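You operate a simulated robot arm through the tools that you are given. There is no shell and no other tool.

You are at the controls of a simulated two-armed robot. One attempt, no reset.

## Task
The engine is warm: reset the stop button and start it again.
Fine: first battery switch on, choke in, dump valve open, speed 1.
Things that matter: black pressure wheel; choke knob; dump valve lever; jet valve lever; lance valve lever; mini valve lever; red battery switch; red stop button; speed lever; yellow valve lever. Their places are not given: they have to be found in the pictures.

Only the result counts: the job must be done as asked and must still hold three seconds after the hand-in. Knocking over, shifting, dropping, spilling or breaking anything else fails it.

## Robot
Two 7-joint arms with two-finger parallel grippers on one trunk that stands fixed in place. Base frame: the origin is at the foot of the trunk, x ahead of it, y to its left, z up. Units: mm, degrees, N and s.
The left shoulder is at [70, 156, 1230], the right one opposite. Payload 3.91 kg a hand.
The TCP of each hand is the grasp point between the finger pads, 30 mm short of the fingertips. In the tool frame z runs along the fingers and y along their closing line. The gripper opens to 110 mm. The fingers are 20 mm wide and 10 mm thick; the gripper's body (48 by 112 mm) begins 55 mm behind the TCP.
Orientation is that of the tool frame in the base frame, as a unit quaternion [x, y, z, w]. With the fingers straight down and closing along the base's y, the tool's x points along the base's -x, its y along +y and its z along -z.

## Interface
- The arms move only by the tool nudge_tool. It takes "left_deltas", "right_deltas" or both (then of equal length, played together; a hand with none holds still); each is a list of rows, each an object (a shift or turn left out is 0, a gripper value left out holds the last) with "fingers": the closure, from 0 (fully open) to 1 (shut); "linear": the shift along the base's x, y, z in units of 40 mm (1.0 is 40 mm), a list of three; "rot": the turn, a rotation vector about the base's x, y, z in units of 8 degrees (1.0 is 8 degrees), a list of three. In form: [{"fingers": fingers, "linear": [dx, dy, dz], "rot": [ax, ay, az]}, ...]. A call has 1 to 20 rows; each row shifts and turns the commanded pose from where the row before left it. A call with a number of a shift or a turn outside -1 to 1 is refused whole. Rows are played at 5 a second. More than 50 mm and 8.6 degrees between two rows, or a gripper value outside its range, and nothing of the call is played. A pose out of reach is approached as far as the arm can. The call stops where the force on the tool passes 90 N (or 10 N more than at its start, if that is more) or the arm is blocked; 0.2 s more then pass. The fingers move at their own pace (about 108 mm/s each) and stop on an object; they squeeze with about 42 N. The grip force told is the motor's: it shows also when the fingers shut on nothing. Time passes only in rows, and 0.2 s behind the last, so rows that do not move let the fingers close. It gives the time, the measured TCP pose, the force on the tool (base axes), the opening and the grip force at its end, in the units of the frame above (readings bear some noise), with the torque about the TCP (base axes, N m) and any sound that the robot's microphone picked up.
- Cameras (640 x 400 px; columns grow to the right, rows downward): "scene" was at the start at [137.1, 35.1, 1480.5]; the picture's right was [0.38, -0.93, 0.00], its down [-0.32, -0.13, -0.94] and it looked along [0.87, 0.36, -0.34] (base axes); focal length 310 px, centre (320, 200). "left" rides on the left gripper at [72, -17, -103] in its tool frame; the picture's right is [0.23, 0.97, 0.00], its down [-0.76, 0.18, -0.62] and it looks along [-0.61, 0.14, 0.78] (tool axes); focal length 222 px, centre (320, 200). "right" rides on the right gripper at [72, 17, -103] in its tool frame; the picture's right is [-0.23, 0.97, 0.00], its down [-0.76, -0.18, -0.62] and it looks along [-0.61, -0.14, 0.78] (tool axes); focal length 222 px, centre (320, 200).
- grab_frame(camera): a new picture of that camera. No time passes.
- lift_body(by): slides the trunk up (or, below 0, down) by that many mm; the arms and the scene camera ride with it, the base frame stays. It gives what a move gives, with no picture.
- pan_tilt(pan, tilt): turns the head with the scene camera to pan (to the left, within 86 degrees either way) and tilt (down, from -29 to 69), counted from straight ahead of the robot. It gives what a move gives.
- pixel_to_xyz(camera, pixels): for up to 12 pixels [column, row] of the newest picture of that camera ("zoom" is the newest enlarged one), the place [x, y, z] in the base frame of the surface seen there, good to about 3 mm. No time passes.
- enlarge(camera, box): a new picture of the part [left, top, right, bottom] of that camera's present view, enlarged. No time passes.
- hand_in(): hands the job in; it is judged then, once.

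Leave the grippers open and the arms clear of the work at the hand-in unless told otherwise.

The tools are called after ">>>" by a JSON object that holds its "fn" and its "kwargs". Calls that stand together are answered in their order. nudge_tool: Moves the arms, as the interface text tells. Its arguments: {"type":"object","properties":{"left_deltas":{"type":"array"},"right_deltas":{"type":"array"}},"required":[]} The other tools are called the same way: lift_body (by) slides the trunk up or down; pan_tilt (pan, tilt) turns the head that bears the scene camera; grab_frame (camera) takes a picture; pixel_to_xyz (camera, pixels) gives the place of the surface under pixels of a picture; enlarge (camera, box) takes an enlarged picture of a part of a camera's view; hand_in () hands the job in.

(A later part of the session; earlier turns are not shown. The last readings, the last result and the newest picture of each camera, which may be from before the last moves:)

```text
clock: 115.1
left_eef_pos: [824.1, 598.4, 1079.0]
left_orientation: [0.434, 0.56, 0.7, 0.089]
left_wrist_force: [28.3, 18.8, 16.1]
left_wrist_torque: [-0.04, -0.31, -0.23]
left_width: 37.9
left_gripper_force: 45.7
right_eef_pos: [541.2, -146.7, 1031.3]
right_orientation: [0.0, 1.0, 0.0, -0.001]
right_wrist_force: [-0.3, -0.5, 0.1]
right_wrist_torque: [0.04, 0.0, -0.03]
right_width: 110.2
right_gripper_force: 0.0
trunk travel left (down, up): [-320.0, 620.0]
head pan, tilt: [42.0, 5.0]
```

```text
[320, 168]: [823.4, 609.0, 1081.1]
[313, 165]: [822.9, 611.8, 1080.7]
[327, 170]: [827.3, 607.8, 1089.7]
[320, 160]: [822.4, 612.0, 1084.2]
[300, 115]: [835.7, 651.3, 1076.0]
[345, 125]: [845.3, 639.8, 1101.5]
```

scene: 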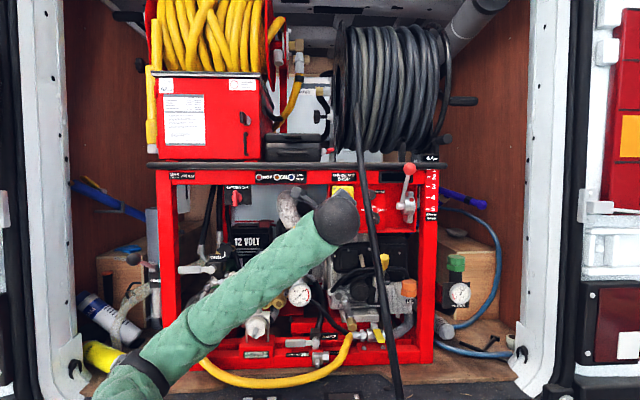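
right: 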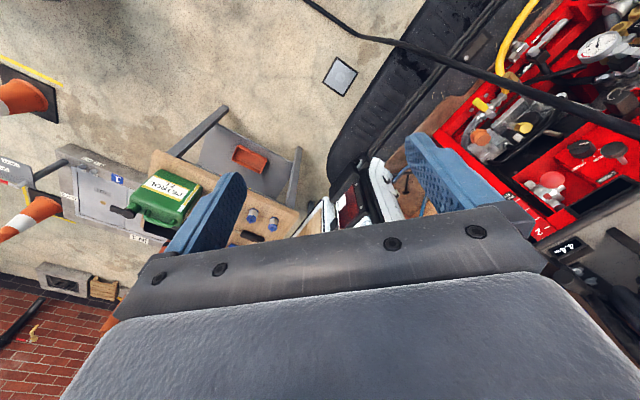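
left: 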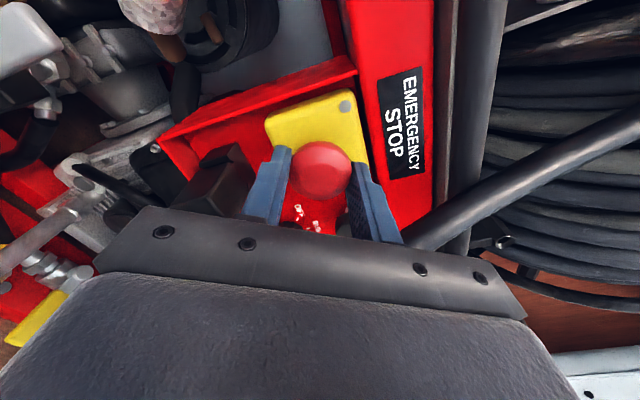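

A 33 N pull-back now: the button is at the end of its travel, fully out. I ease in 3 mm, open, and withdraw.

>>> {"fn": "nudge_tool", "kwargs": {"left_deltas": [{"linear": [0.05, 0.05, 0]}, {"fingers": 0.53}, {"fingers": 0.53}, {"linear": [-0.4, -0.4, 0]}, {"linear": [-0.6, -0.6, 0]}, {"linear": [-0.6, -0.6, 0]}, {"linear": [-0.6, -0.6, 0]}, {"linear": [-0.4, -0.4, 0]}]}}

>>> {"fn": "enlarge", "kwargs": {"camera": "left", "box": [240, 40, 400, 200]}}

>>> {"fn": "grab_frame", "kwargs": {"camera": "scene"}}

```text
clock: 116.9
left_eef_pos: [720.8, 497.3, 1079.1]
left_orientation: [0.434, 0.559, 0.701, 0.089]
left_wrist_force: [-0.2, 0.5, 0.2]
left_wrist_torque: [0.01, -0.02, -0.02]
left_width: 51.6
left_gripper_force: 0.1
right_eef_pos: [540.6, -146.1, 1032.9]
right_orientation: [0.0, 1.0, 0.0, -0.001]
right_wrist_force: [-0.4, -0.4, 0.0]
right_wrist_torque: [0.0, 0.01, -0.02]
right_width: 110.4
right_gripper_force: 0.1
trunk travel left (down, up): [-320.0, 620.0]
head pan, tilt: [42.0, 5.0]
```

```text
2.50 times, centred on (320, 120) of left
```

zoom: 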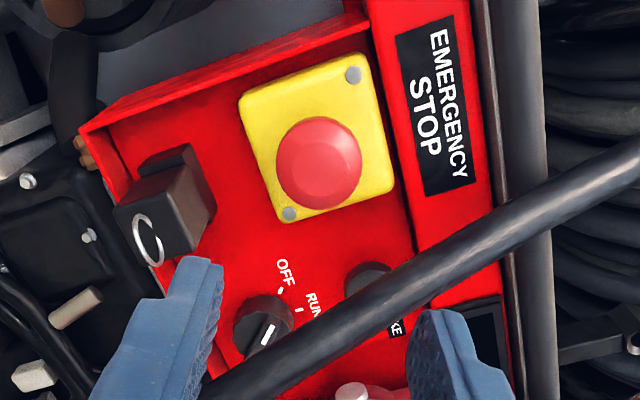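

```text
taken
```

scene: 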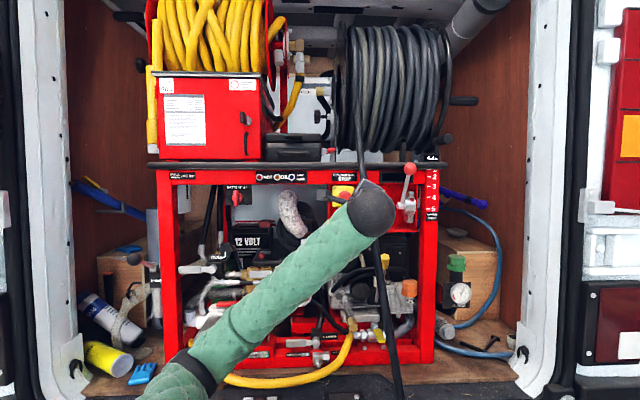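

The stop button is out and stays out. Now the start knob (OFF/RUN/START, pointer at OFF). I roll back, yaw 15°, close the fingers and go to the right of the hose for a clear view.

>>> {"fn": "nudge_tool", "kwargs": {"left_deltas": [{"linear": [0.2, -0.6, 0], "rot": [-0.663, -0.663, 0], "fingers": 1.0}, {"linear": [0.4, -0.6, 0], "rot": [-0.663, -0.663, 0]}, {"linear": [0.4, -0.6, 0], "rot": [-0.663, -0.663, 0]}, {"linear": [0.4, -0.5, 0], "rot": [-0.663, -0.663, 0]}, {"linear": [0.4, -0.4, 0], "rot": [0, 0, 0.9375]}, {"linear": [0.1, 0, 0], "rot": [0, 0, 0.9375]}]}}

>>> {"fn": "grab_frame", "kwargs": {"camera": "left"}}

>>> {"fn": "enlarge", "kwargs": {"camera": "left", "box": [210, 60, 370, 200]}}

```text
clock: 118.3
left_eef_pos: [796.6, 387.7, 1080.8]
left_orientation: [0.186, 0.683, 0.683, 0.181]
left_wrist_force: [0.0, 0.1, -0.2]
left_wrist_torque: [0.0, 0.01, -0.01]
left_width: 0.0
left_gripper_force: 37.6
right_eef_pos: [539.8, -146.8, 1032.1]
right_orientation: [0.0, 1.0, 0.0, 0.0]
right_wrist_force: [0.0, -0.9, -0.3]
right_wrist_torque: [0.03, -0.02, 0.03]
right_width: 110.0
right_gripper_force: 0.1
trunk travel left (down, up): [-320.0, 620.0]
head pan, tilt: [42.0, 5.0]
```

```text
taken
```

left: 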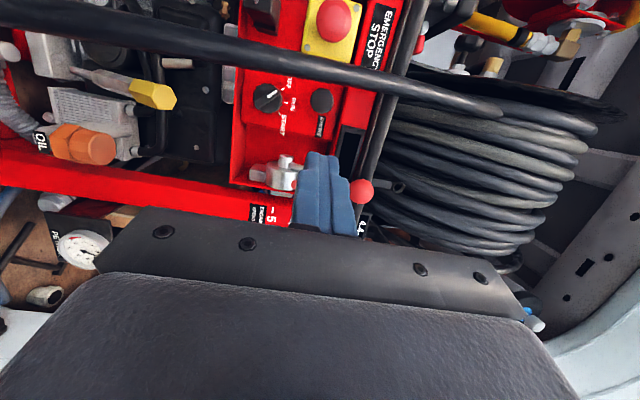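

```text
2.86 times, centred on (290, 130) of left
```

zoom: 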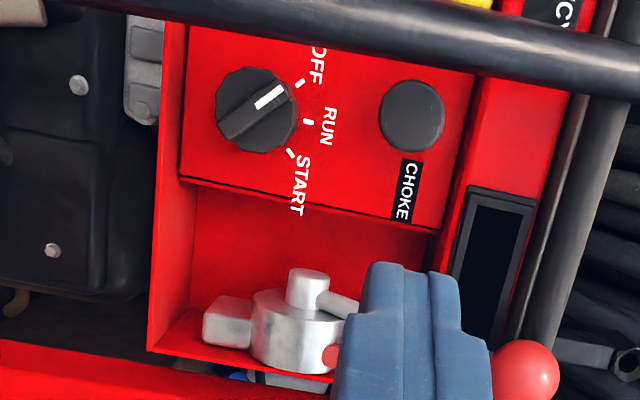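

I measure the start knob's ridge ends and disc in a higher enlargement.

>>> {"fn": "enlarge", "kwargs": {"camera": "left", "box": [246, 72, 296, 122]}}

>>> {"fn": "pixel_to_xyz", "kwargs": {"camera": "zoom", "pixels": [[245, 215], [195, 245], [300, 170], [340, 250], [280, 290], [150, 200], [230, 130], [350, 170], [390, 215], [230, 310], [185, 300], [320, 330]]}}

```text
8.00 times, centred on (271, 97) of left
```

zoom: 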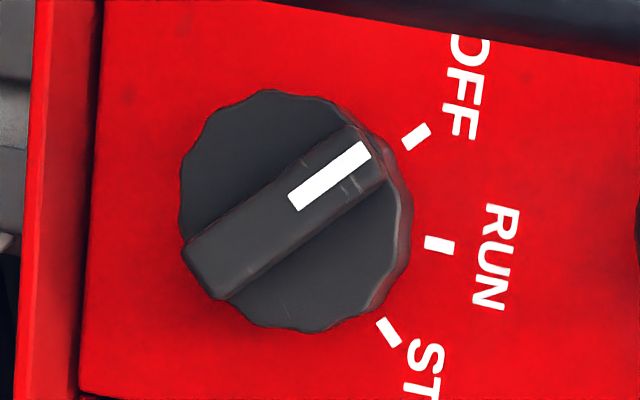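

```text
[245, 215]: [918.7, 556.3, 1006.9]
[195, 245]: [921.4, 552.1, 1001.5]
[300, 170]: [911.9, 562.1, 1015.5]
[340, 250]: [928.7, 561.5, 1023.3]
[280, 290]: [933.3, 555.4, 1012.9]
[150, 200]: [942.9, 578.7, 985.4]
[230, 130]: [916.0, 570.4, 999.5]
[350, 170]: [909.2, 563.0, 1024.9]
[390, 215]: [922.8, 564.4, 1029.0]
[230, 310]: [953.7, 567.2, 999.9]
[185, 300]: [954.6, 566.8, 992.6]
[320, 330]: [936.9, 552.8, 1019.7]
```

Knob centre u≈254.5, z≈1014; ridge 9.5 mm wide, top n≈-1042, disc face n≈-1053; pointer ≈40° left (OFF). I'll push the ridge's lower-right tail round with the fingertip, working from the right side, away from the hose. First I go to just right of and above the knob, still 60 mm in front.

>>> {"fn": "nudge_tool", "kwargs": {"left_deltas": [{"linear": [0.46, 0.414, -0.264]}, {"linear": [0.46, 0.414, -0.264]}, {"linear": [0.46, 0.414, -0.264]}, {"linear": [0.46, 0.414, -0.264]}, {"linear": [0.46, 0.414, -0.264]}]}}

>>> {"fn": "grab_frame", "kwargs": {"camera": "left"}}

>>> {"fn": "enlarge", "kwargs": {"camera": "scene", "box": [345, 165, 435, 235]}}

```text
clock: 119.5
left_eef_pos: [890.7, 467.9, 1025.5]
left_orientation: [0.187, 0.682, 0.683, 0.18]
left_wrist_force: [-0.3, -0.7, -0.4]
left_wrist_torque: [0.0, -0.03, 0.02]
left_width: 0.0
left_gripper_force: 38.4
right_eef_pos: [540.6, -146.7, 1031.5]
right_orientation: [0.0, 1.0, 0.0, 0.0]
right_wrist_force: [-0.7, 0.4, -0.5]
right_wrist_torque: [-0.03, -0.02, 0.02]
right_width: 110.1
right_gripper_force: 0.1
trunk travel left (down, up): [-320.0, 620.0]
head pan, tilt: [42.0, 5.0]
```

```text
taken
```

left: 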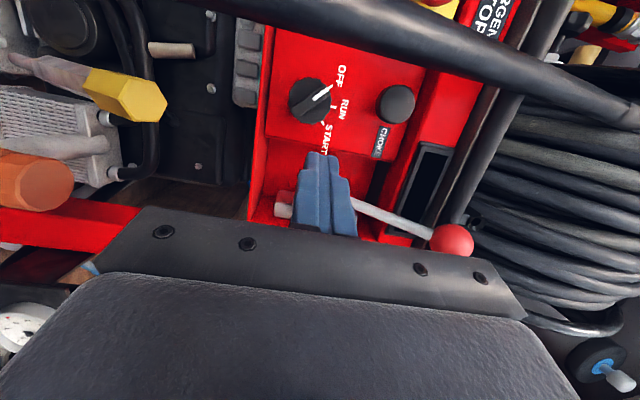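

```text
5.71 times, centred on (390, 200) of scene
```

zoom: 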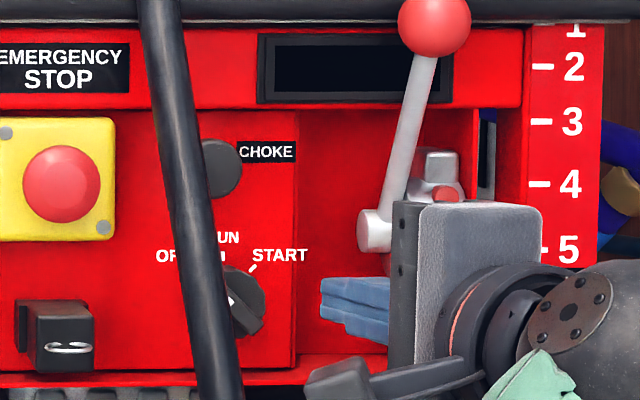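

I re-measure the knob from this closer view (knob at (311,101)).

>>> {"fn": "enlarge", "kwargs": {"camera": "left", "box": [280, 70, 350, 140]}}

>>> {"fn": "pixel_to_xyz", "kwargs": {"camera": "zoom", "pixels": [[290, 205], [240, 240], [340, 165], [260, 220], [320, 260], [260, 150], [290, 290], [210, 262], [365, 150]]}}

```text
5.71 times, centred on (315, 105) of left
```

zoom: 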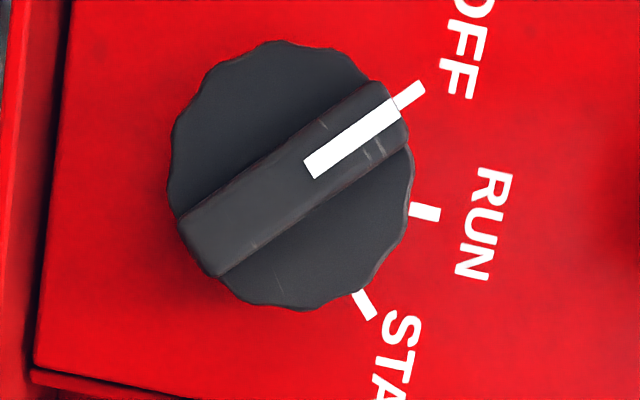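

```text
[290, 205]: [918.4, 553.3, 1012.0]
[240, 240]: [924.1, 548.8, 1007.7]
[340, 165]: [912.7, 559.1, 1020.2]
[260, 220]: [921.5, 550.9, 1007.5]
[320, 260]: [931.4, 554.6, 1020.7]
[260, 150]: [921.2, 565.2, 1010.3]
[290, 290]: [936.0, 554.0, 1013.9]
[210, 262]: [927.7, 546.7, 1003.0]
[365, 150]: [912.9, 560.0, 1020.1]
```

Good agreement. I move the fingertip in to depth n≈-1050 beside the knob (u≈288, z≈1026), not touching.

>>> {"fn": "nudge_tool", "kwargs": {"left_deltas": [{"linear": [0.342, 0.377, 0.0]}, {"linear": [0.342, 0.377, 0.0]}, {"linear": [0.342, 0.377, 0.0]}]}}

>>> {"fn": "grab_frame", "kwargs": {"camera": "left"}}

>>> {"fn": "enlarge", "kwargs": {"camera": "scene", "box": [345, 185, 409, 235]}}

```text
clock: 120.3
left_eef_pos: [931.6, 513.7, 1025.1]
left_orientation: [0.188, 0.682, 0.684, 0.18]
left_wrist_force: [0.3, -0.6, -0.5]
left_wrist_torque: [0.0, 0.0, 0.0]
left_width: 0.1
left_gripper_force: 37.7
right_eef_pos: [540.4, -146.6, 1030.4]
right_orientation: [0.0, 1.0, 0.0, -0.001]
right_wrist_force: [0.7, 0.1, -0.1]
right_wrist_torque: [0.0, 0.01, -0.01]
right_width: 109.8
right_gripper_force: 0.2
trunk travel left (down, up): [-320.0, 620.0]
head pan, tilt: [42.0, 5.0]
```

```text
taken
```

left: 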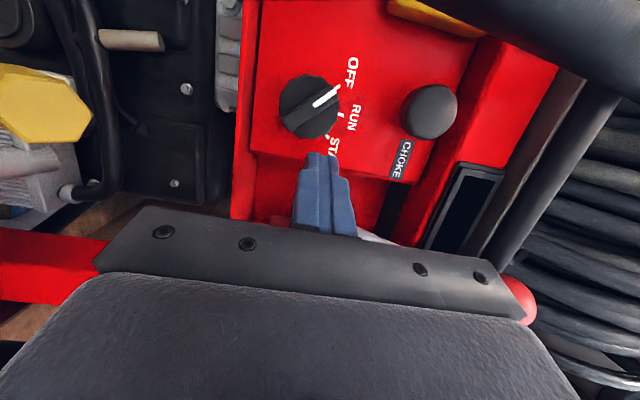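

```text
8.00 times, centred on (377, 210) of scene
```

zoom: 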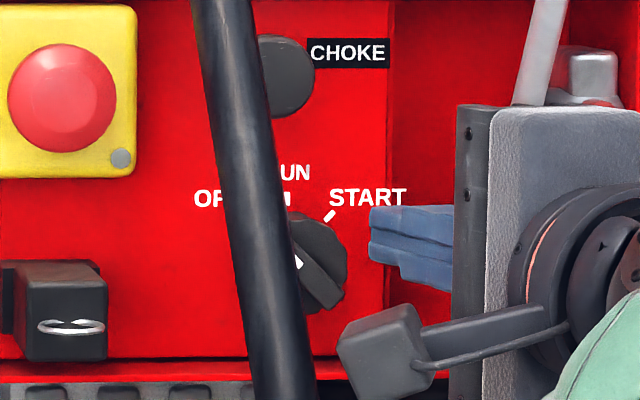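

The hand's camera bracket on its left would come close to the hose when I move left, so I back off 20 mm and yaw 15° more (30° in all) to swing it away from the hose.

>>> {"fn": "nudge_tool", "kwargs": {"left_deltas": [{"linear": [-0.35, -0.35, 0]}, {"linear": [0.09, -0.0375, 0], "rot": [0, 0, 0.9375]}, {"linear": [0.09, -0.0375, 0], "rot": [0, 0, 0.9375]}]}}

>>> {"fn": "grab_frame", "kwargs": {"camera": "left"}}

>>> {"fn": "grab_frame", "kwargs": {"camera": "scene"}}

>>> {"fn": "enlarge", "kwargs": {"camera": "scene", "box": [345, 185, 409, 235]}}

```text
clock: 121.1
left_eef_pos: [923.9, 498.9, 1027.2]
left_orientation: [0.097, 0.7, 0.702, 0.089]
left_wrist_force: [-0.8, -0.2, 0.1]
left_wrist_torque: [0.01, 0.0, -0.02]
left_width: 0.0
left_gripper_force: 37.5
right_eef_pos: [540.8, -146.6, 1032.1]
right_orientation: [0.0, 1.0, 0.0, 0.0]
right_wrist_force: [-0.1, 0.0, -0.2]
right_wrist_torque: [0.01, -0.02, -0.01]
right_width: 109.9
right_gripper_force: 0.0
trunk travel left (down, up): [-320.0, 620.0]
head pan, tilt: [42.0, 5.0]
```

```text
taken
```

left: 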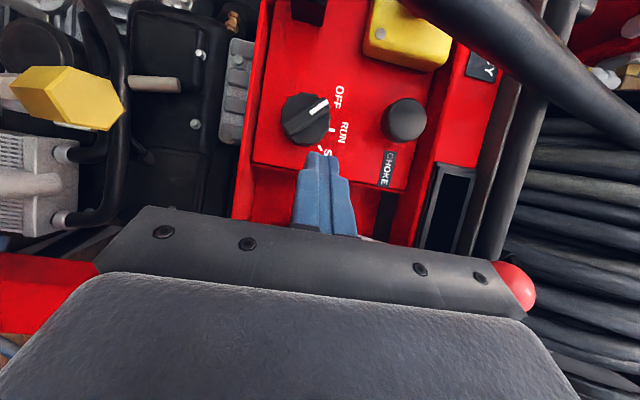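

```text
taken
```

scene: 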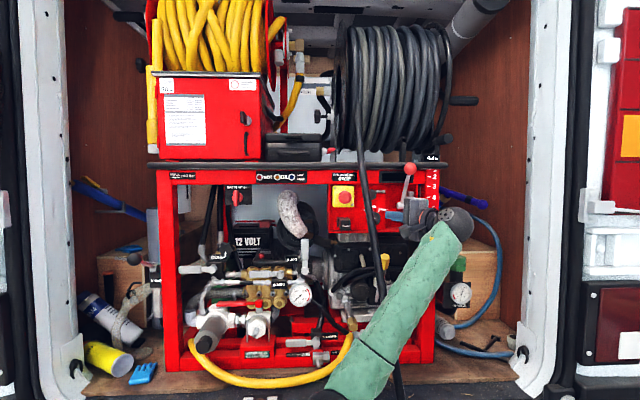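

```text
8.00 times, centred on (377, 210) of scene
```

zoom: 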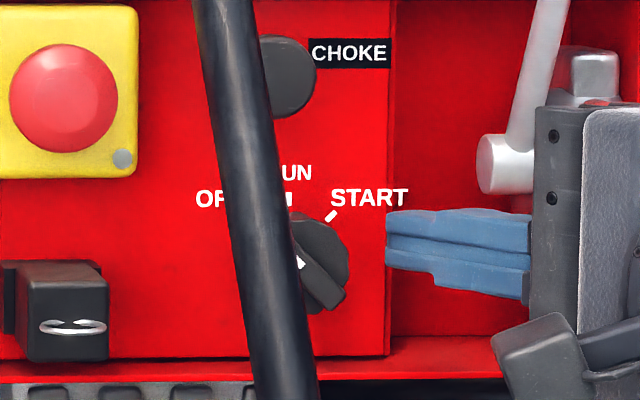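

Now there is ample room to the hose. I go in to tip depth n≈-1052 at the right of the knob.

>>> {"fn": "nudge_tool", "kwargs": {"left_deltas": [{"linear": [0.159, 0.203, -0.0375]}, {"linear": [0.159, 0.203, -0.0375]}]}}

>>> {"fn": "enlarge", "kwargs": {"camera": "left", "box": [260, 70, 380, 190]}}

>>> {"fn": "enlarge", "kwargs": {"camera": "scene", "box": [345, 185, 409, 235]}}

```text
clock: 121.7
left_eef_pos: [936.6, 513.0, 1022.4]
left_orientation: [0.097, 0.701, 0.701, 0.089]
left_wrist_force: [0.6, -0.5, -0.5]
left_wrist_torque: [0.01, 0.0, 0.01]
left_width: 0.1
left_gripper_force: 37.6
right_eef_pos: [540.2, -146.7, 1031.2]
right_orientation: [0.0, 1.0, 0.001, 0.001]
right_wrist_force: [0.2, 0.4, -1.2]
right_wrist_torque: [0.01, 0.01, 0.0]
right_width: 109.8
right_gripper_force: 0.1
trunk travel left (down, up): [-320.0, 620.0]
head pan, tilt: [42.0, 5.0]
```

```text
3.33 times, centred on (320, 130) of left
```

zoom: 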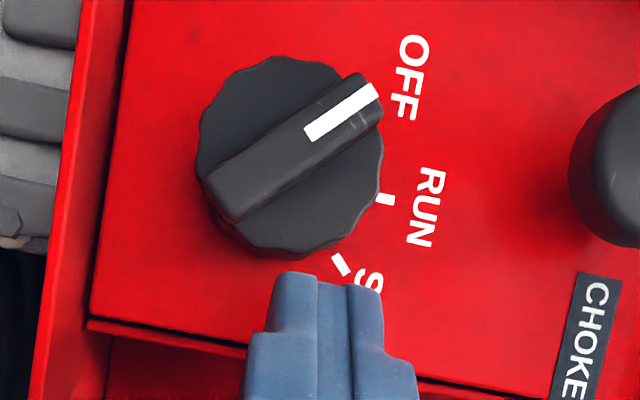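

```text
8.00 times, centred on (377, 210) of scene
```

zoom: 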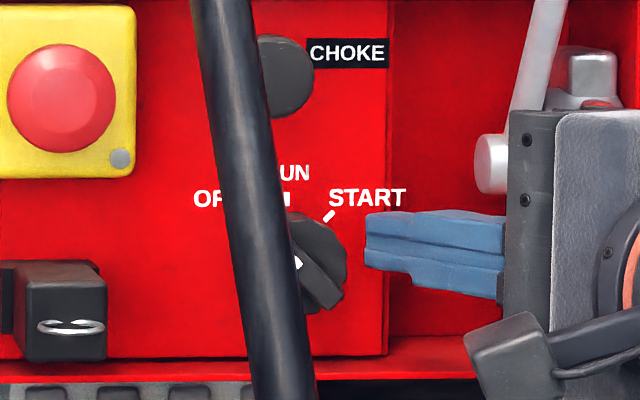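

The fingertip (at (320,280) in the zoom) is right of the knob with a small gap. I move it left and down along the computed path until the pointer should be at RUN.

>>> {"fn": "nudge_tool", "kwargs": {"left_deltas": [{"linear": [-0.084, 0.084, -0.07]}, {"linear": [-0.084, 0.084, -0.07]}, {"linear": [-0.0053, 0.0053, -0.0975]}, {"linear": [-0.023, 0.023, -0.0975]}, {"linear": [-0.0424, 0.0424, -0.0875]}]}}

>>> {"fn": "enlarge", "kwargs": {"camera": "left", "box": [260, 70, 380, 190]}}

```text
clock: 122.9
left_eef_pos: [928.5, 522.1, 1007.0]
left_orientation: [0.097, 0.701, 0.701, 0.09]
left_wrist_force: [0.5, -5.7, 1.4]
left_wrist_torque: [0.07, 0.02, -0.08]
left_width: 0.0
left_gripper_force: 37.5
right_eef_pos: [541.0, -147.3, 1031.6]
right_orientation: [0.0, 1.0, 0.0, 0.0]
right_wrist_force: [0.1, 1.0, 0.2]
right_wrist_torque: [0.0, -0.01, -0.03]
right_width: 110.1
right_gripper_force: 0.1
trunk travel left (down, up): [-320.0, 620.0]
head pan, tilt: [42.0, 5.0]
```

```text
3.33 times, centred on (320, 130) of left
```

zoom: 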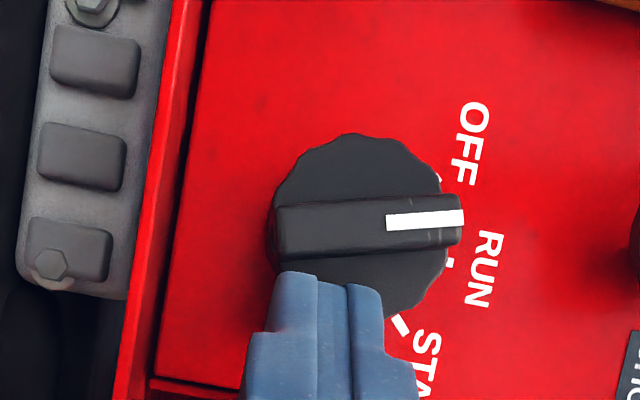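

It works: the knob has turned, force only ~6 N. I continue past RUN to about 20° right.

>>> {"fn": "nudge_tool", "kwargs": {"left_deltas": [{"linear": [-0.083, 0.083, -0.1075]}, {"linear": [-0.0336, 0.0336, -0.1225]}]}}

>>> {"fn": "enlarge", "kwargs": {"camera": "left", "box": [260, 70, 380, 190]}}

>>> {"fn": "enlarge", "kwargs": {"camera": "scene", "box": [345, 155, 441, 235]}}

```text
clock: 123.5
left_eef_pos: [924.8, 522.8, 995.7]
left_orientation: [0.098, 0.701, 0.701, 0.09]
left_wrist_force: [4.1, -28.3, -3.0]
left_wrist_torque: [0.17, 0.08, -0.42]
left_width: 0.0
left_gripper_force: 37.4
right_eef_pos: [539.8, -149.0, 1030.7]
right_orientation: [0.0, 1.0, 0.001, 0.0]
right_wrist_force: [1.0, -0.6, 0.6]
right_wrist_torque: [-0.01, 0.03, 0.01]
right_width: 109.9
right_gripper_force: 0.1
trunk travel left (down, up): [-320.0, 620.0]
head pan, tilt: [42.0, 5.0]
```

```text
3.33 times, centred on (320, 130) of left
```

zoom: 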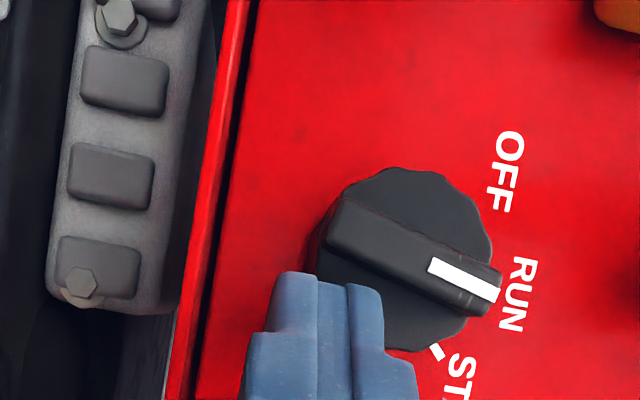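

```text
5.00 times, centred on (393, 195) of scene
```

zoom: 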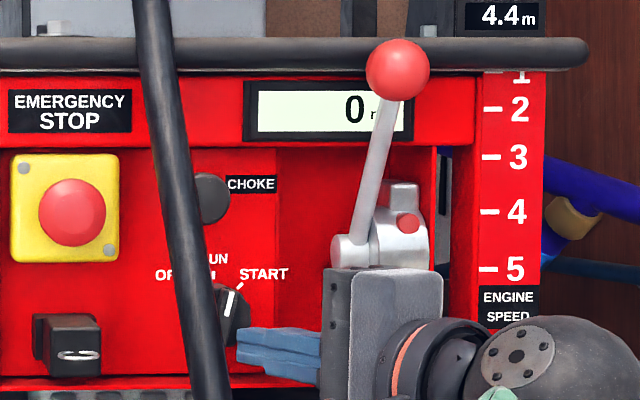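

The display lit up ("0 r…"): power is on at RUN. Now the START spring resists (28 N) and pushes the tip outward a little. I press 4 mm deeper and go on to START.

>>> {"fn": "nudge_tool", "kwargs": {"left_deltas": [{"linear": [0.07, 0.07, 0]}, {"linear": [-0.06, 0.06, -0.03]}, {"linear": [-0.06, 0.06, -0.03]}]}}

>>> {"fn": "enlarge", "kwargs": {"camera": "left", "box": [260, 70, 380, 190]}}

>>> {"fn": "enlarge", "kwargs": {"camera": "scene", "box": [345, 155, 441, 235]}}

```text
clock: 124.3
left_eef_pos: [924.9, 524.8, 997.7]
left_orientation: [0.101, 0.698, 0.703, 0.092]
left_wrist_force: [-0.7, -83.8, -5.7]
left_wrist_torque: [0.66, 0.23, -0.96]
left_width: 0.1
left_gripper_force: 37.5
right_eef_pos: [541.1, -152.6, 1030.8]
right_orientation: [0.001, 1.0, 0.002, 0.0]
right_wrist_force: [0.1, 0.2, -0.4]
right_wrist_torque: [0.0, 0.01, -0.01]
right_width: 109.7
right_gripper_force: 0.1
trunk travel left (down, up): [-320.0, 620.0]
head pan, tilt: [42.0, 5.0]
```

```text
3.33 times, centred on (320, 130) of left
```

zoom: 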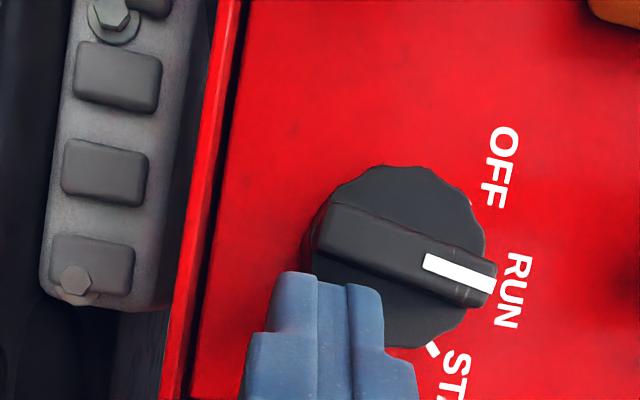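

```text
5.00 times, centred on (393, 195) of scene
```

zoom: 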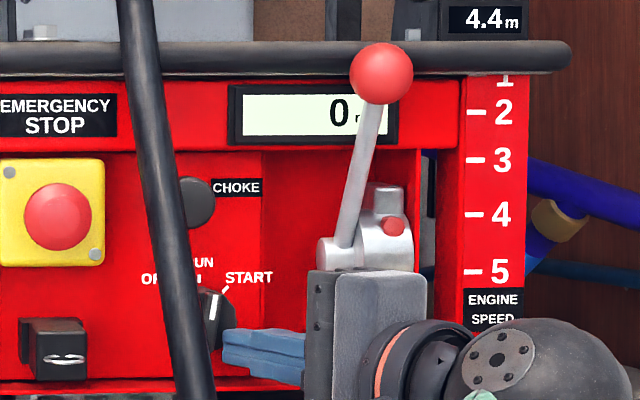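

The tip is jamming (84 N): with the 30° yaw its far corner bears on the disc. I back straight out and will use a flat approach instead: one finger of the opened hand, closing line level, so the body stays right of the hose.

>>> {"fn": "nudge_tool", "kwargs": {"left_deltas": [{"linear": [-0.1, -0.12, 0]}, {"linear": [0.0, -0.4, 0]}, {"linear": [-0.3, -0.7, 0]}, {"linear": [-0.4, -0.7, 0]}, {"linear": [-0.4, -0.7, 0]}, {"linear": [-0.4, -0.7, 0]}, {"linear": [-0.4, -0.6, 0]}]}}

>>> {"fn": "enlarge", "kwargs": {"camera": "scene", "box": [320, 155, 448, 235]}}

>>> {"fn": "grab_frame", "kwargs": {"camera": "left"}}

```text
clock: 125.9
left_eef_pos: [839.9, 379.5, 994.2]
left_orientation: [0.097, 0.701, 0.701, 0.089]
left_wrist_force: [0.7, -0.9, 0.2]
left_wrist_torque: [0.0, -0.03, 0.0]
left_width: 0.0
left_gripper_force: 37.4
right_eef_pos: [539.9, -147.3, 1031.5]
right_orientation: [0.0, 1.0, 0.0, 0.0]
right_wrist_force: [0.2, -0.7, -0.5]
right_wrist_torque: [0.03, -0.04, -0.04]
right_width: 110.1
right_gripper_force: 0.0
trunk travel left (down, up): [-320.0, 620.0]
head pan, tilt: [42.0, 5.0]
```

```text
5.00 times, centred on (384, 195) of scene
```

zoom: 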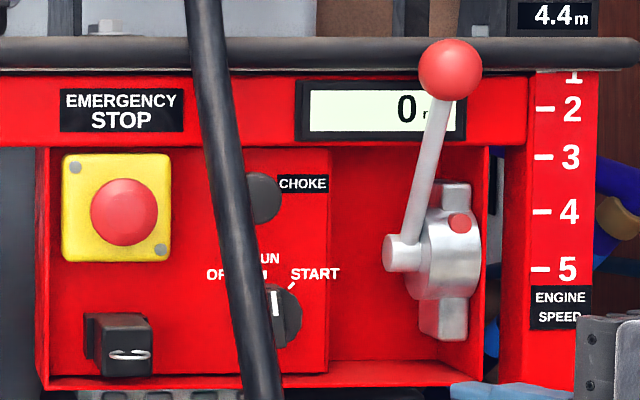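

```text
taken
```

left: 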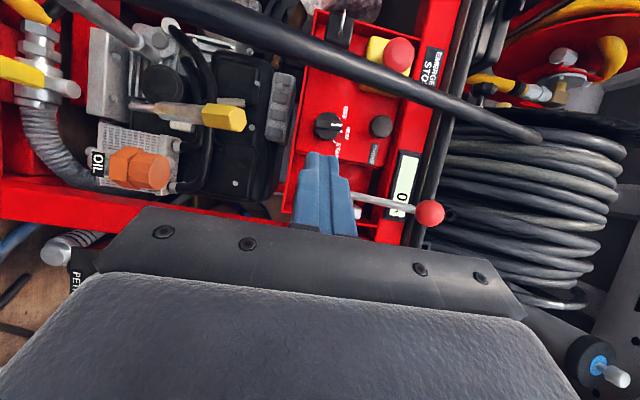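

The knob now rests at RUN and the display shows 0 rpm. I un-yaw, roll the closing line level (camera on top) and open to ~90 mm, still in front of everything.

>>> {"fn": "nudge_tool", "kwargs": {"left_deltas": [{"rot": [0, 0, -0.9375]}, {"rot": [0, 0, -0.9375]}, {"rot": [0, 0, -0.9375]}, {"rot": [0, 0, -0.9375]}, {"rot": [0.663, 0.663, 0]}, {"rot": [0.663, 0.663, 0]}, {"rot": [0.663, 0.663, 0]}, {"rot": [0.663, 0.663, 0]}, {"rot": [0.663, 0.663, 0]}, {"rot": [0.663, 0.663, 0]}, {"rot": [0.663, 0.663, 0]}, {"rot": [0.663, 0.663, 0]}, {"rot": [0.663, 0.663, 0]}, {"rot": [0.663, 0.663, 0]}, {"rot": [0.663, 0.663, 0]}, {"rot": [0.663, 0.663, 0]}, {"linear": [0.25, 0.37, 0.27], "fingers": 0.18}, {"fingers": 0.18}]}}

>>> {"fn": "grab_frame", "kwargs": {"camera": "left"}}

>>> {"fn": "grab_frame", "kwargs": {"camera": "scene"}}

```text
clock: 129.7
left_eef_pos: [850.9, 394.1, 1006.8]
left_orientation: [0.655, 0.269, 0.651, -0.274]
left_wrist_force: [0.8, -0.7, -0.3]
left_wrist_torque: [0.01, 0.0, 0.01]
left_width: 89.9
left_gripper_force: 0.1
right_eef_pos: [539.9, -146.7, 1032.4]
right_orientation: [0.001, 1.0, -0.001, 0.0]
right_wrist_force: [0.4, 0.5, -0.4]
right_wrist_torque: [0.02, -0.02, -0.01]
right_width: 109.8
right_gripper_force: 0.0
trunk travel left (down, up): [-320.0, 620.0]
head pan, tilt: [42.0, 5.0]
```

```text
taken
```

left: 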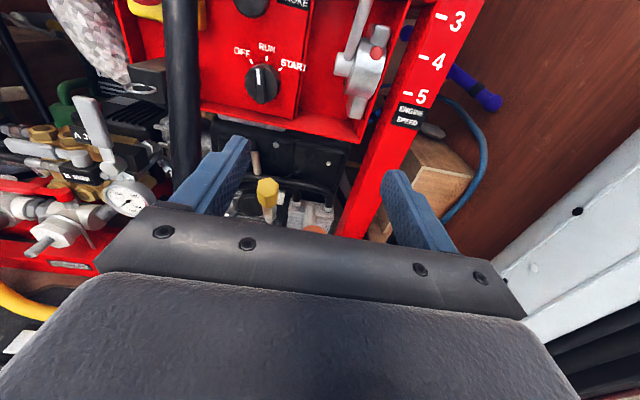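

```text
taken
```

scene: 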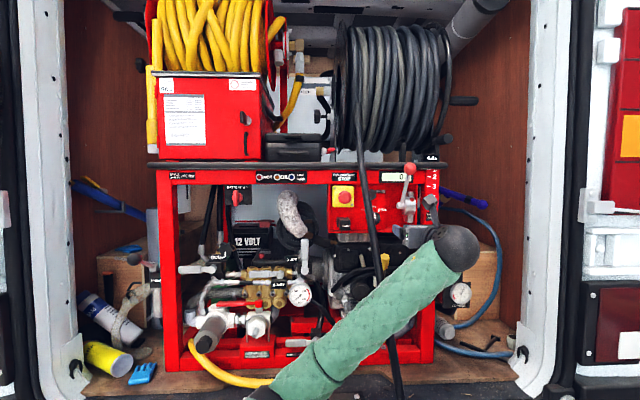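

I check the distance between my forearm and the hose, and re-measure the knob (left picture (262,85)).

>>> {"fn": "pixel_to_xyz", "kwargs": {"camera": "scene", "pixels": [[400, 300], [360, 340], [375, 250], [381, 290], [430, 260], [395, 390]]}}

>>> {"fn": "enlarge", "kwargs": {"camera": "left", "box": [210, 40, 330, 160]}}

>>> {"fn": "pixel_to_xyz", "kwargs": {"camera": "zoom", "pixels": [[290, 215], [290, 190], [290, 240], [250, 215], [325, 215], [290, 260], [270, 250], [310, 250], [430, 130], [180, 80]]}}

```text
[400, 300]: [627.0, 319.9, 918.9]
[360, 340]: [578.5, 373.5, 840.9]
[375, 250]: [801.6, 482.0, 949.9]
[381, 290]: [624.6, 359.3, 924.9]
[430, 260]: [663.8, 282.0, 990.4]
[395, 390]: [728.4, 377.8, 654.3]
```

```text
3.33 times, centred on (270, 100) of left
```

zoom: 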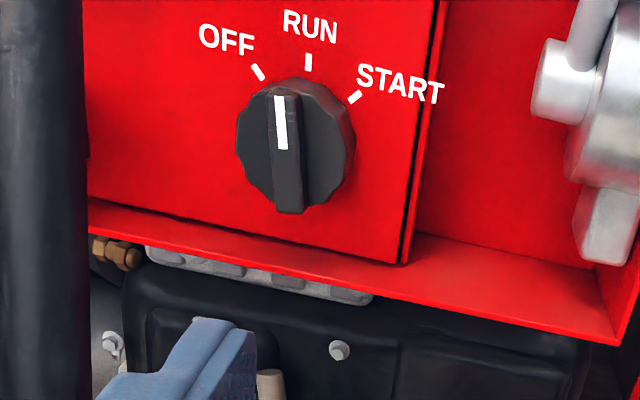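

```text
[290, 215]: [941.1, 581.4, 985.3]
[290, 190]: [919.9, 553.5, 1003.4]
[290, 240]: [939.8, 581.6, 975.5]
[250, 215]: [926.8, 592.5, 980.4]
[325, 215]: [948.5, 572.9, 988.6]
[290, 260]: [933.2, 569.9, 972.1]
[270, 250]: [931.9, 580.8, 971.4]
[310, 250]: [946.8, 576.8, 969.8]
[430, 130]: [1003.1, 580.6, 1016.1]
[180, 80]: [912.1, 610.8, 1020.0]
```

I take more points on the knob from this viewpoint to fix its centre.

>>> {"fn": "pixel_to_xyz", "kwargs": {"camera": "zoom", "pixels": [[288, 170], [286, 140], [284, 110], [255, 150], [325, 150], [345, 150], [240, 150], [290, 205], [290, 120], [320, 190]]}}

>>> {"fn": "enlarge", "kwargs": {"camera": "left", "box": [235, 60, 295, 115]}}

>>> {"fn": "pixel_to_xyz", "kwargs": {"camera": "left", "pixels": [[215, 165], [225, 150], [240, 142], [185, 120]]}}

```text
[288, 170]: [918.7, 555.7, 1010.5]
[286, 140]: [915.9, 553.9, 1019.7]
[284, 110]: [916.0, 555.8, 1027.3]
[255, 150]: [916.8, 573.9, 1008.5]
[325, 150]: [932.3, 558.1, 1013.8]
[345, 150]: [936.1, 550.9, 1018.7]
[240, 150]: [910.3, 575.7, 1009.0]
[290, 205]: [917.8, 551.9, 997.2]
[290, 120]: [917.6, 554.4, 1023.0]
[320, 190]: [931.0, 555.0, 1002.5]
```

```text
7.27 times, centred on (265, 88) of left
```

zoom: 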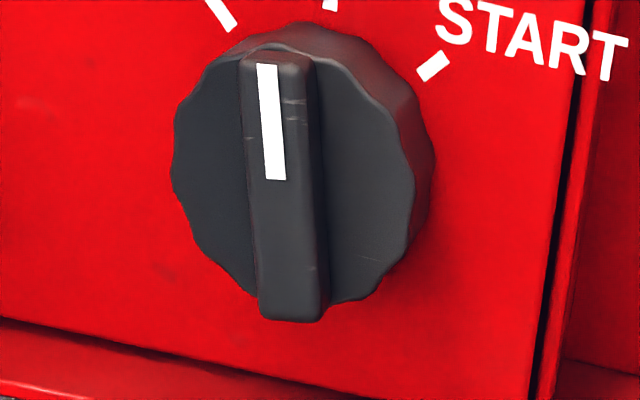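

```text
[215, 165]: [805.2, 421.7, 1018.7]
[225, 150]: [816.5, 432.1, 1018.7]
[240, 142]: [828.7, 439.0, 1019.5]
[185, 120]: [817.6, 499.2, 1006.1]
```

I check the recess's right wall and lever hub against where my right finger would go (u≈365–375, z≈990–1010).

>>> {"fn": "grab_frame", "kwargs": {"camera": "left"}}

>>> {"fn": "pixel_to_xyz", "kwargs": {"camera": "left", "pixels": [[357, 141], [350, 137], [365, 120], [372, 100], [380, 85], [360, 108], [355, 90], [365, 80], [345, 70], [330, 120]]}}

>>> {"fn": "enlarge", "kwargs": {"camera": "left", "box": [290, 10, 430, 150]}}

```text
taken
```

left: 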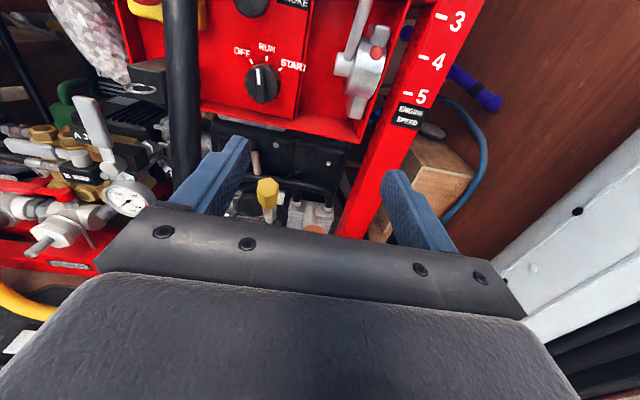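

```text
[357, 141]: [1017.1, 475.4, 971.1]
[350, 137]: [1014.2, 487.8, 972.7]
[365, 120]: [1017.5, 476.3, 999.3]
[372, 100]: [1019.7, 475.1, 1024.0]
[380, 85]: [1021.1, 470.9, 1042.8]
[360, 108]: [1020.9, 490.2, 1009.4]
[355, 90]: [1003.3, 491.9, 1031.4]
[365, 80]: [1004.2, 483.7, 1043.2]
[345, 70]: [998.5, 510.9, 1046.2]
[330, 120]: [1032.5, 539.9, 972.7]
```

```text
2.86 times, centred on (360, 80) of left
```

zoom: 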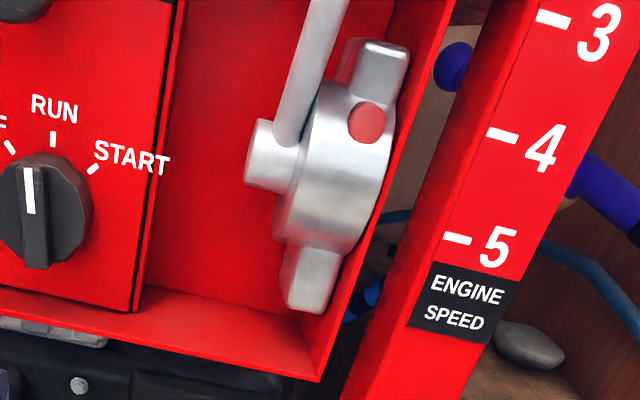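

The recess edge is at n≈-1055, deeper than my tips will go, so the right finger stays clear. I go in so the left finger sits just right of the ridge's lower half.

>>> {"fn": "nudge_tool", "kwargs": {"left_deltas": [{"linear": [0.603, 0.634, -0.04]}, {"linear": [0.603, 0.634, -0.04]}, {"linear": [0.603, 0.634, -0.04]}, {"linear": [0.55, 0.58, -0.04]}]}}

>>> {"fn": "grab_frame", "kwargs": {"camera": "left"}}

>>> {"fn": "enlarge", "kwargs": {"camera": "scene", "box": [345, 165, 441, 235]}}

```text
clock: 130.7
left_eef_pos: [946.2, 492.1, 1000.0]
left_orientation: [0.655, 0.269, 0.651, -0.274]
left_wrist_force: [0.3, -0.3, -0.4]
left_wrist_torque: [0.01, -0.02, -0.03]
left_width: 90.1
left_gripper_force: 0.1
right_eef_pos: [539.8, -147.3, 1031.8]
right_orientation: [0.001, 1.0, 0.0, 0.0]
right_wrist_force: [0.5, -0.3, -0.7]
right_wrist_torque: [-0.03, 0.0, -0.02]
right_width: 109.9
right_gripper_force: 0.1
trunk travel left (down, up): [-320.0, 620.0]
head pan, tilt: [42.0, 5.0]
```

```text
taken
```

left: 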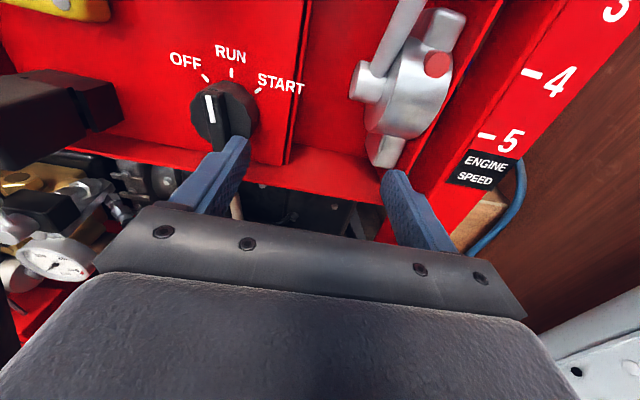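

```text
5.71 times, centred on (393, 200) of scene
```

zoom: 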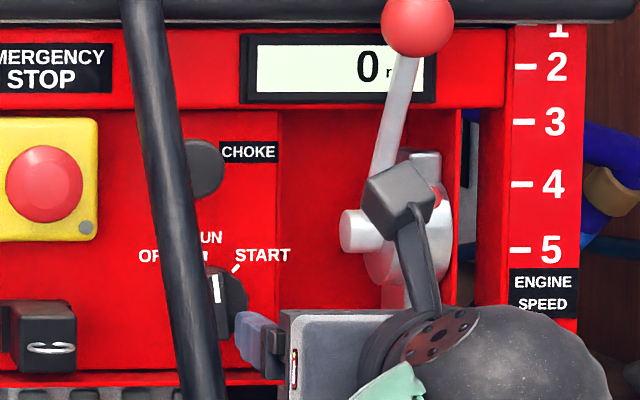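

The left finger is beside the knob's lower right. I look closely at the contact area.

>>> {"fn": "enlarge", "kwargs": {"camera": "left", "box": [170, 40, 310, 180]}}

>>> {"fn": "pixel_to_xyz", "kwargs": {"camera": "left", "pixels": [[236, 141], [245, 140], [213, 110], [212, 140], [240, 120]]}}

```text
2.86 times, centred on (240, 110) of left
```

zoom: 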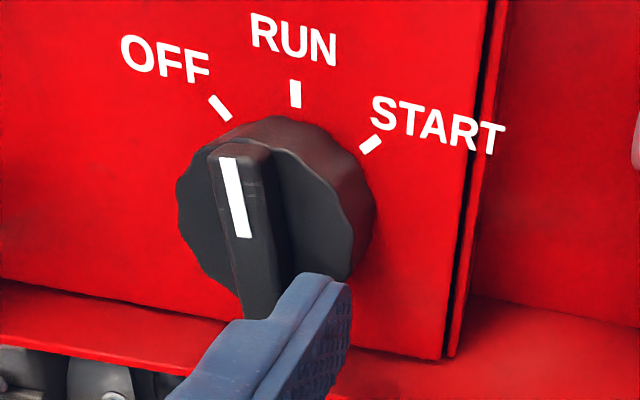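

```text
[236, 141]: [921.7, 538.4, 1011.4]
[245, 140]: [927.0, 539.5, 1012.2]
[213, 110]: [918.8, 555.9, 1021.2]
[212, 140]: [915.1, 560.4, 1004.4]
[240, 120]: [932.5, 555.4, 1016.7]
```

I go 3.5 mm deeper and push along the arc to about 30° past RUN, reading the force.

>>> {"fn": "nudge_tool", "kwargs": {"left_deltas": [{"linear": [0.062, 0.062, 0]}, {"linear": [-0.115, 0.115, -0.0325]}, {"linear": [-0.0194, 0.0194, -0.0475]}, {"linear": [-0.032, 0.032, -0.045]}]}}

>>> {"fn": "enlarge", "kwargs": {"camera": "left", "box": [170, 40, 310, 180]}}

```text
clock: 131.7
left_eef_pos: [941.1, 501.3, 994.1]
left_orientation: [0.656, 0.268, 0.651, -0.274]
left_wrist_force: [5.6, -5.1, 2.9]
left_wrist_torque: [0.25, 0.09, -0.14]
left_width: 86.7
left_gripper_force: 0.0
right_eef_pos: [540.2, -146.9, 1030.8]
right_orientation: [0.0, 1.0, 0.001, 0.0]
right_wrist_force: [0.1, 0.2, 0.2]
right_wrist_torque: [-0.01, 0.02, 0.0]
right_width: 110.0
right_gripper_force: 0.0
trunk travel left (down, up): [-320.0, 620.0]
head pan, tilt: [42.0, 5.0]
```

```text
2.86 times, centred on (240, 110) of left
```

zoom: 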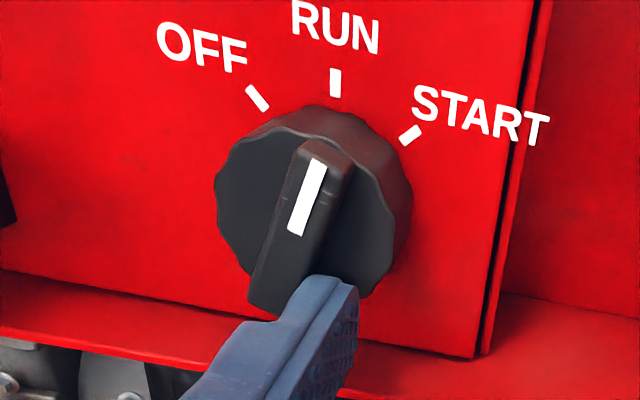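

The pointer is now ~18° past RUN, force only ~8 N. I continue toward START.

>>> {"fn": "nudge_tool", "kwargs": {"left_deltas": [{"linear": [-0.0424, 0.0424, -0.0325]}, {"linear": [-0.04, 0.04, -0.015]}, {"linear": [-0.04, 0.04, -0.0075]}]}}

>>> {"fn": "enlarge", "kwargs": {"camera": "left", "box": [170, 40, 310, 180]}}

>>> {"fn": "enlarge", "kwargs": {"camera": "scene", "box": [345, 165, 441, 235]}}

```text
clock: 132.5
left_eef_pos: [935.8, 506.4, 992.8]
left_orientation: [0.655, 0.268, 0.651, -0.273]
left_wrist_force: [7.5, -6.9, -0.7]
left_wrist_torque: [0.07, 0.06, -0.28]
left_width: 84.8
left_gripper_force: 0.0
right_eef_pos: [541.1, -147.8, 1032.7]
right_orientation: [0.0, 1.0, 0.0, -0.001]
right_wrist_force: [-0.5, -0.2, -0.5]
right_wrist_torque: [0.02, 0.01, -0.01]
right_width: 109.9
right_gripper_force: 0.1
trunk travel left (down, up): [-320.0, 620.0]
head pan, tilt: [42.0, 5.0]
```

```text
2.86 times, centred on (240, 110) of left
```

zoom: 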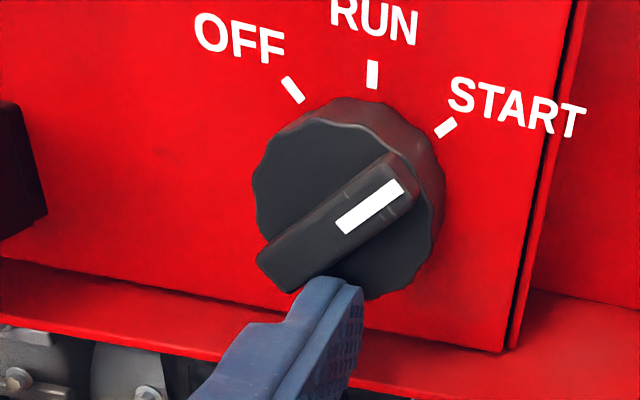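

```text
5.71 times, centred on (393, 200) of scene
```

zoom: 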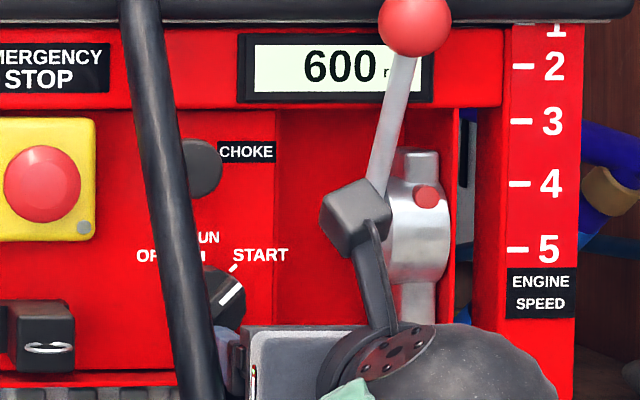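

The display reads 600 rpm: it is cranking. I hold for a moment (0.6 s) and look again.

>>> {"fn": "nudge_tool", "kwargs": {"left_deltas": [{"linear": [0, 0, 0]}, {"linear": [0, 0, 0]}]}}

>>> {"fn": "enlarge", "kwargs": {"camera": "scene", "box": [345, 165, 441, 235]}}

```text
clock: 133.1
left_eef_pos: [935.9, 506.3, 990.2]
left_orientation: [0.656, 0.267, 0.651, -0.273]
left_wrist_force: [5.5, -9.7, -3.2]
left_wrist_torque: [-0.1, 0.01, -0.12]
left_width: 84.2
left_gripper_force: 0.1
right_eef_pos: [539.5, -148.2, 1031.4]
right_orientation: [0.0, 1.0, 0.001, -0.002]
right_wrist_force: [0.6, -0.2, 0.0]
right_wrist_torque: [-0.02, 0.0, -0.02]
right_width: 110.2
right_gripper_force: 0.1
trunk travel left (down, up): [-320.0, 620.0]
head pan, tilt: [42.0, 5.0]
```

```text
5.71 times, centred on (393, 200) of scene
```

zoom: 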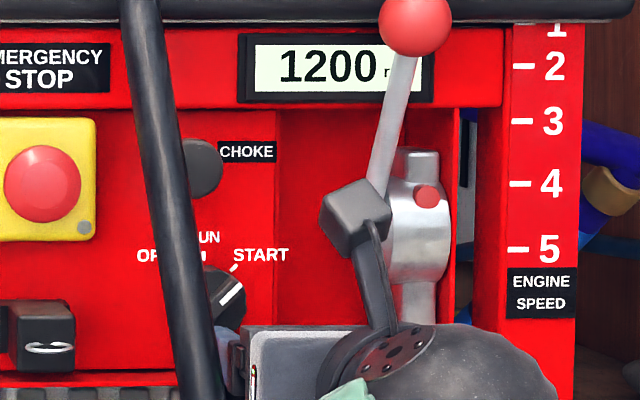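

1200 rpm now: the engine runs. I release the knob by moving the finger right and slightly down, so it springs back to RUN, and check the display.

>>> {"fn": "nudge_tool", "kwargs": {"left_deltas": [{"linear": [0.1, -0.1, 0.0]}, {"linear": [0.15, -0.15, 0.0]}, {"linear": [0.1, -0.1, 0.0]}]}}

>>> {"fn": "enlarge", "kwargs": {"camera": "scene", "box": [345, 165, 441, 235]}}

>>> {"fn": "enlarge", "kwargs": {"camera": "left", "box": [150, 40, 310, 180]}}

```text
clock: 133.9
left_eef_pos: [950.9, 493.1, 993.3]
left_orientation: [0.656, 0.268, 0.651, -0.274]
left_wrist_force: [-0.4, 1.0, -0.4]
left_wrist_torque: [-0.02, -0.01, 0.0]
left_width: 90.3
left_gripper_force: 0.1
right_eef_pos: [540.0, -146.6, 1031.9]
right_orientation: [0.0, 1.0, 0.0, 0.0]
right_wrist_force: [0.9, -0.1, 0.4]
right_wrist_torque: [-0.02, 0.0, -0.02]
right_width: 109.7
right_gripper_force: 0.1
trunk travel left (down, up): [-320.0, 620.0]
head pan, tilt: [42.0, 5.0]
```

```text
5.71 times, centred on (393, 200) of scene
```

zoom: 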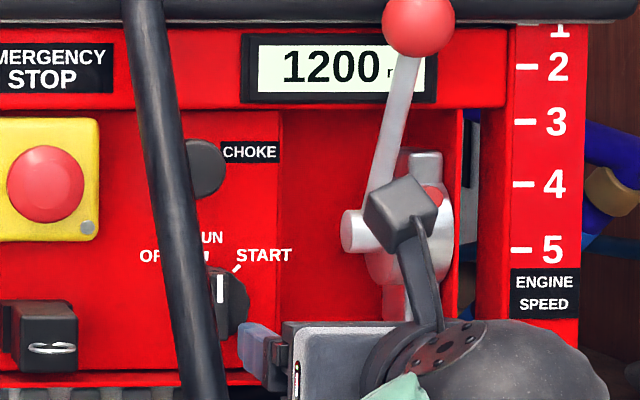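

```text
2.86 times, centred on (230, 110) of left
```

zoom: 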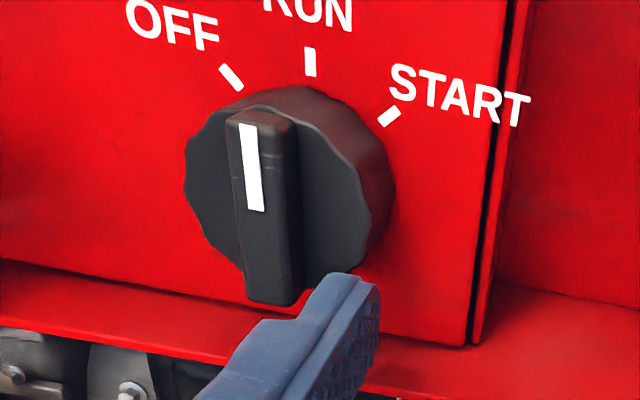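

The engine keeps running at 1200 rpm with the knob at RUN. I withdraw the hand straight out and away.

>>> {"fn": "nudge_tool", "kwargs": {"left_deltas": [{"linear": [-0.6, -0.6, 0]}, {"linear": [-0.6, -0.6, 0]}, {"linear": [-0.6, -0.6, 0]}, {"linear": [-0.6, -0.6, 0]}, {"linear": [-0.6, -0.6, 0.2]}]}}

>>> {"fn": "grab_frame", "kwargs": {"camera": "scene"}}

>>> {"fn": "enlarge", "kwargs": {"camera": "scene", "box": [180, 240, 330, 340]}}

```text
clock: 135.1
left_eef_pos: [828.6, 372.9, 999.9]
left_orientation: [0.655, 0.269, 0.652, -0.273]
left_wrist_force: [-0.1, 0.9, 0.0]
left_wrist_torque: [0.02, -0.01, -0.01]
left_width: 90.2
left_gripper_force: 0.1
right_eef_pos: [540.7, -147.1, 1030.8]
right_orientation: [0.0, 1.0, 0.0, 0.0]
right_wrist_force: [-0.6, 0.1, -0.7]
right_wrist_torque: [0.0, 0.01, 0.0]
right_width: 109.8
right_gripper_force: 0.0
trunk travel left (down, up): [-320.0, 620.0]
head pan, tilt: [42.0, 5.0]
```

```text
taken
```

scene: 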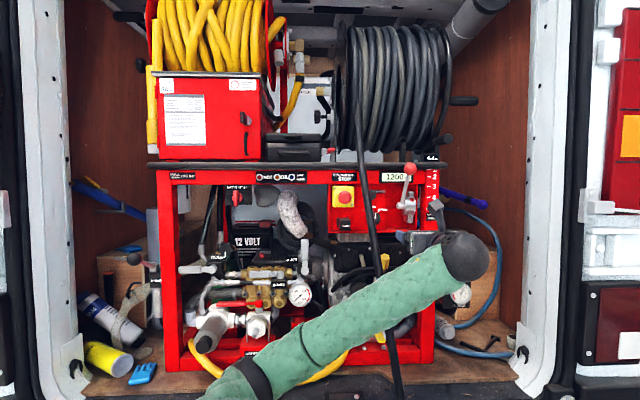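

```text
4.00 times, centred on (255, 290) of scene
```

zoom: 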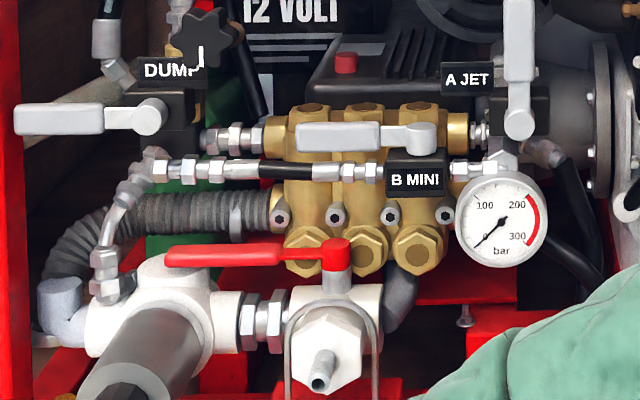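

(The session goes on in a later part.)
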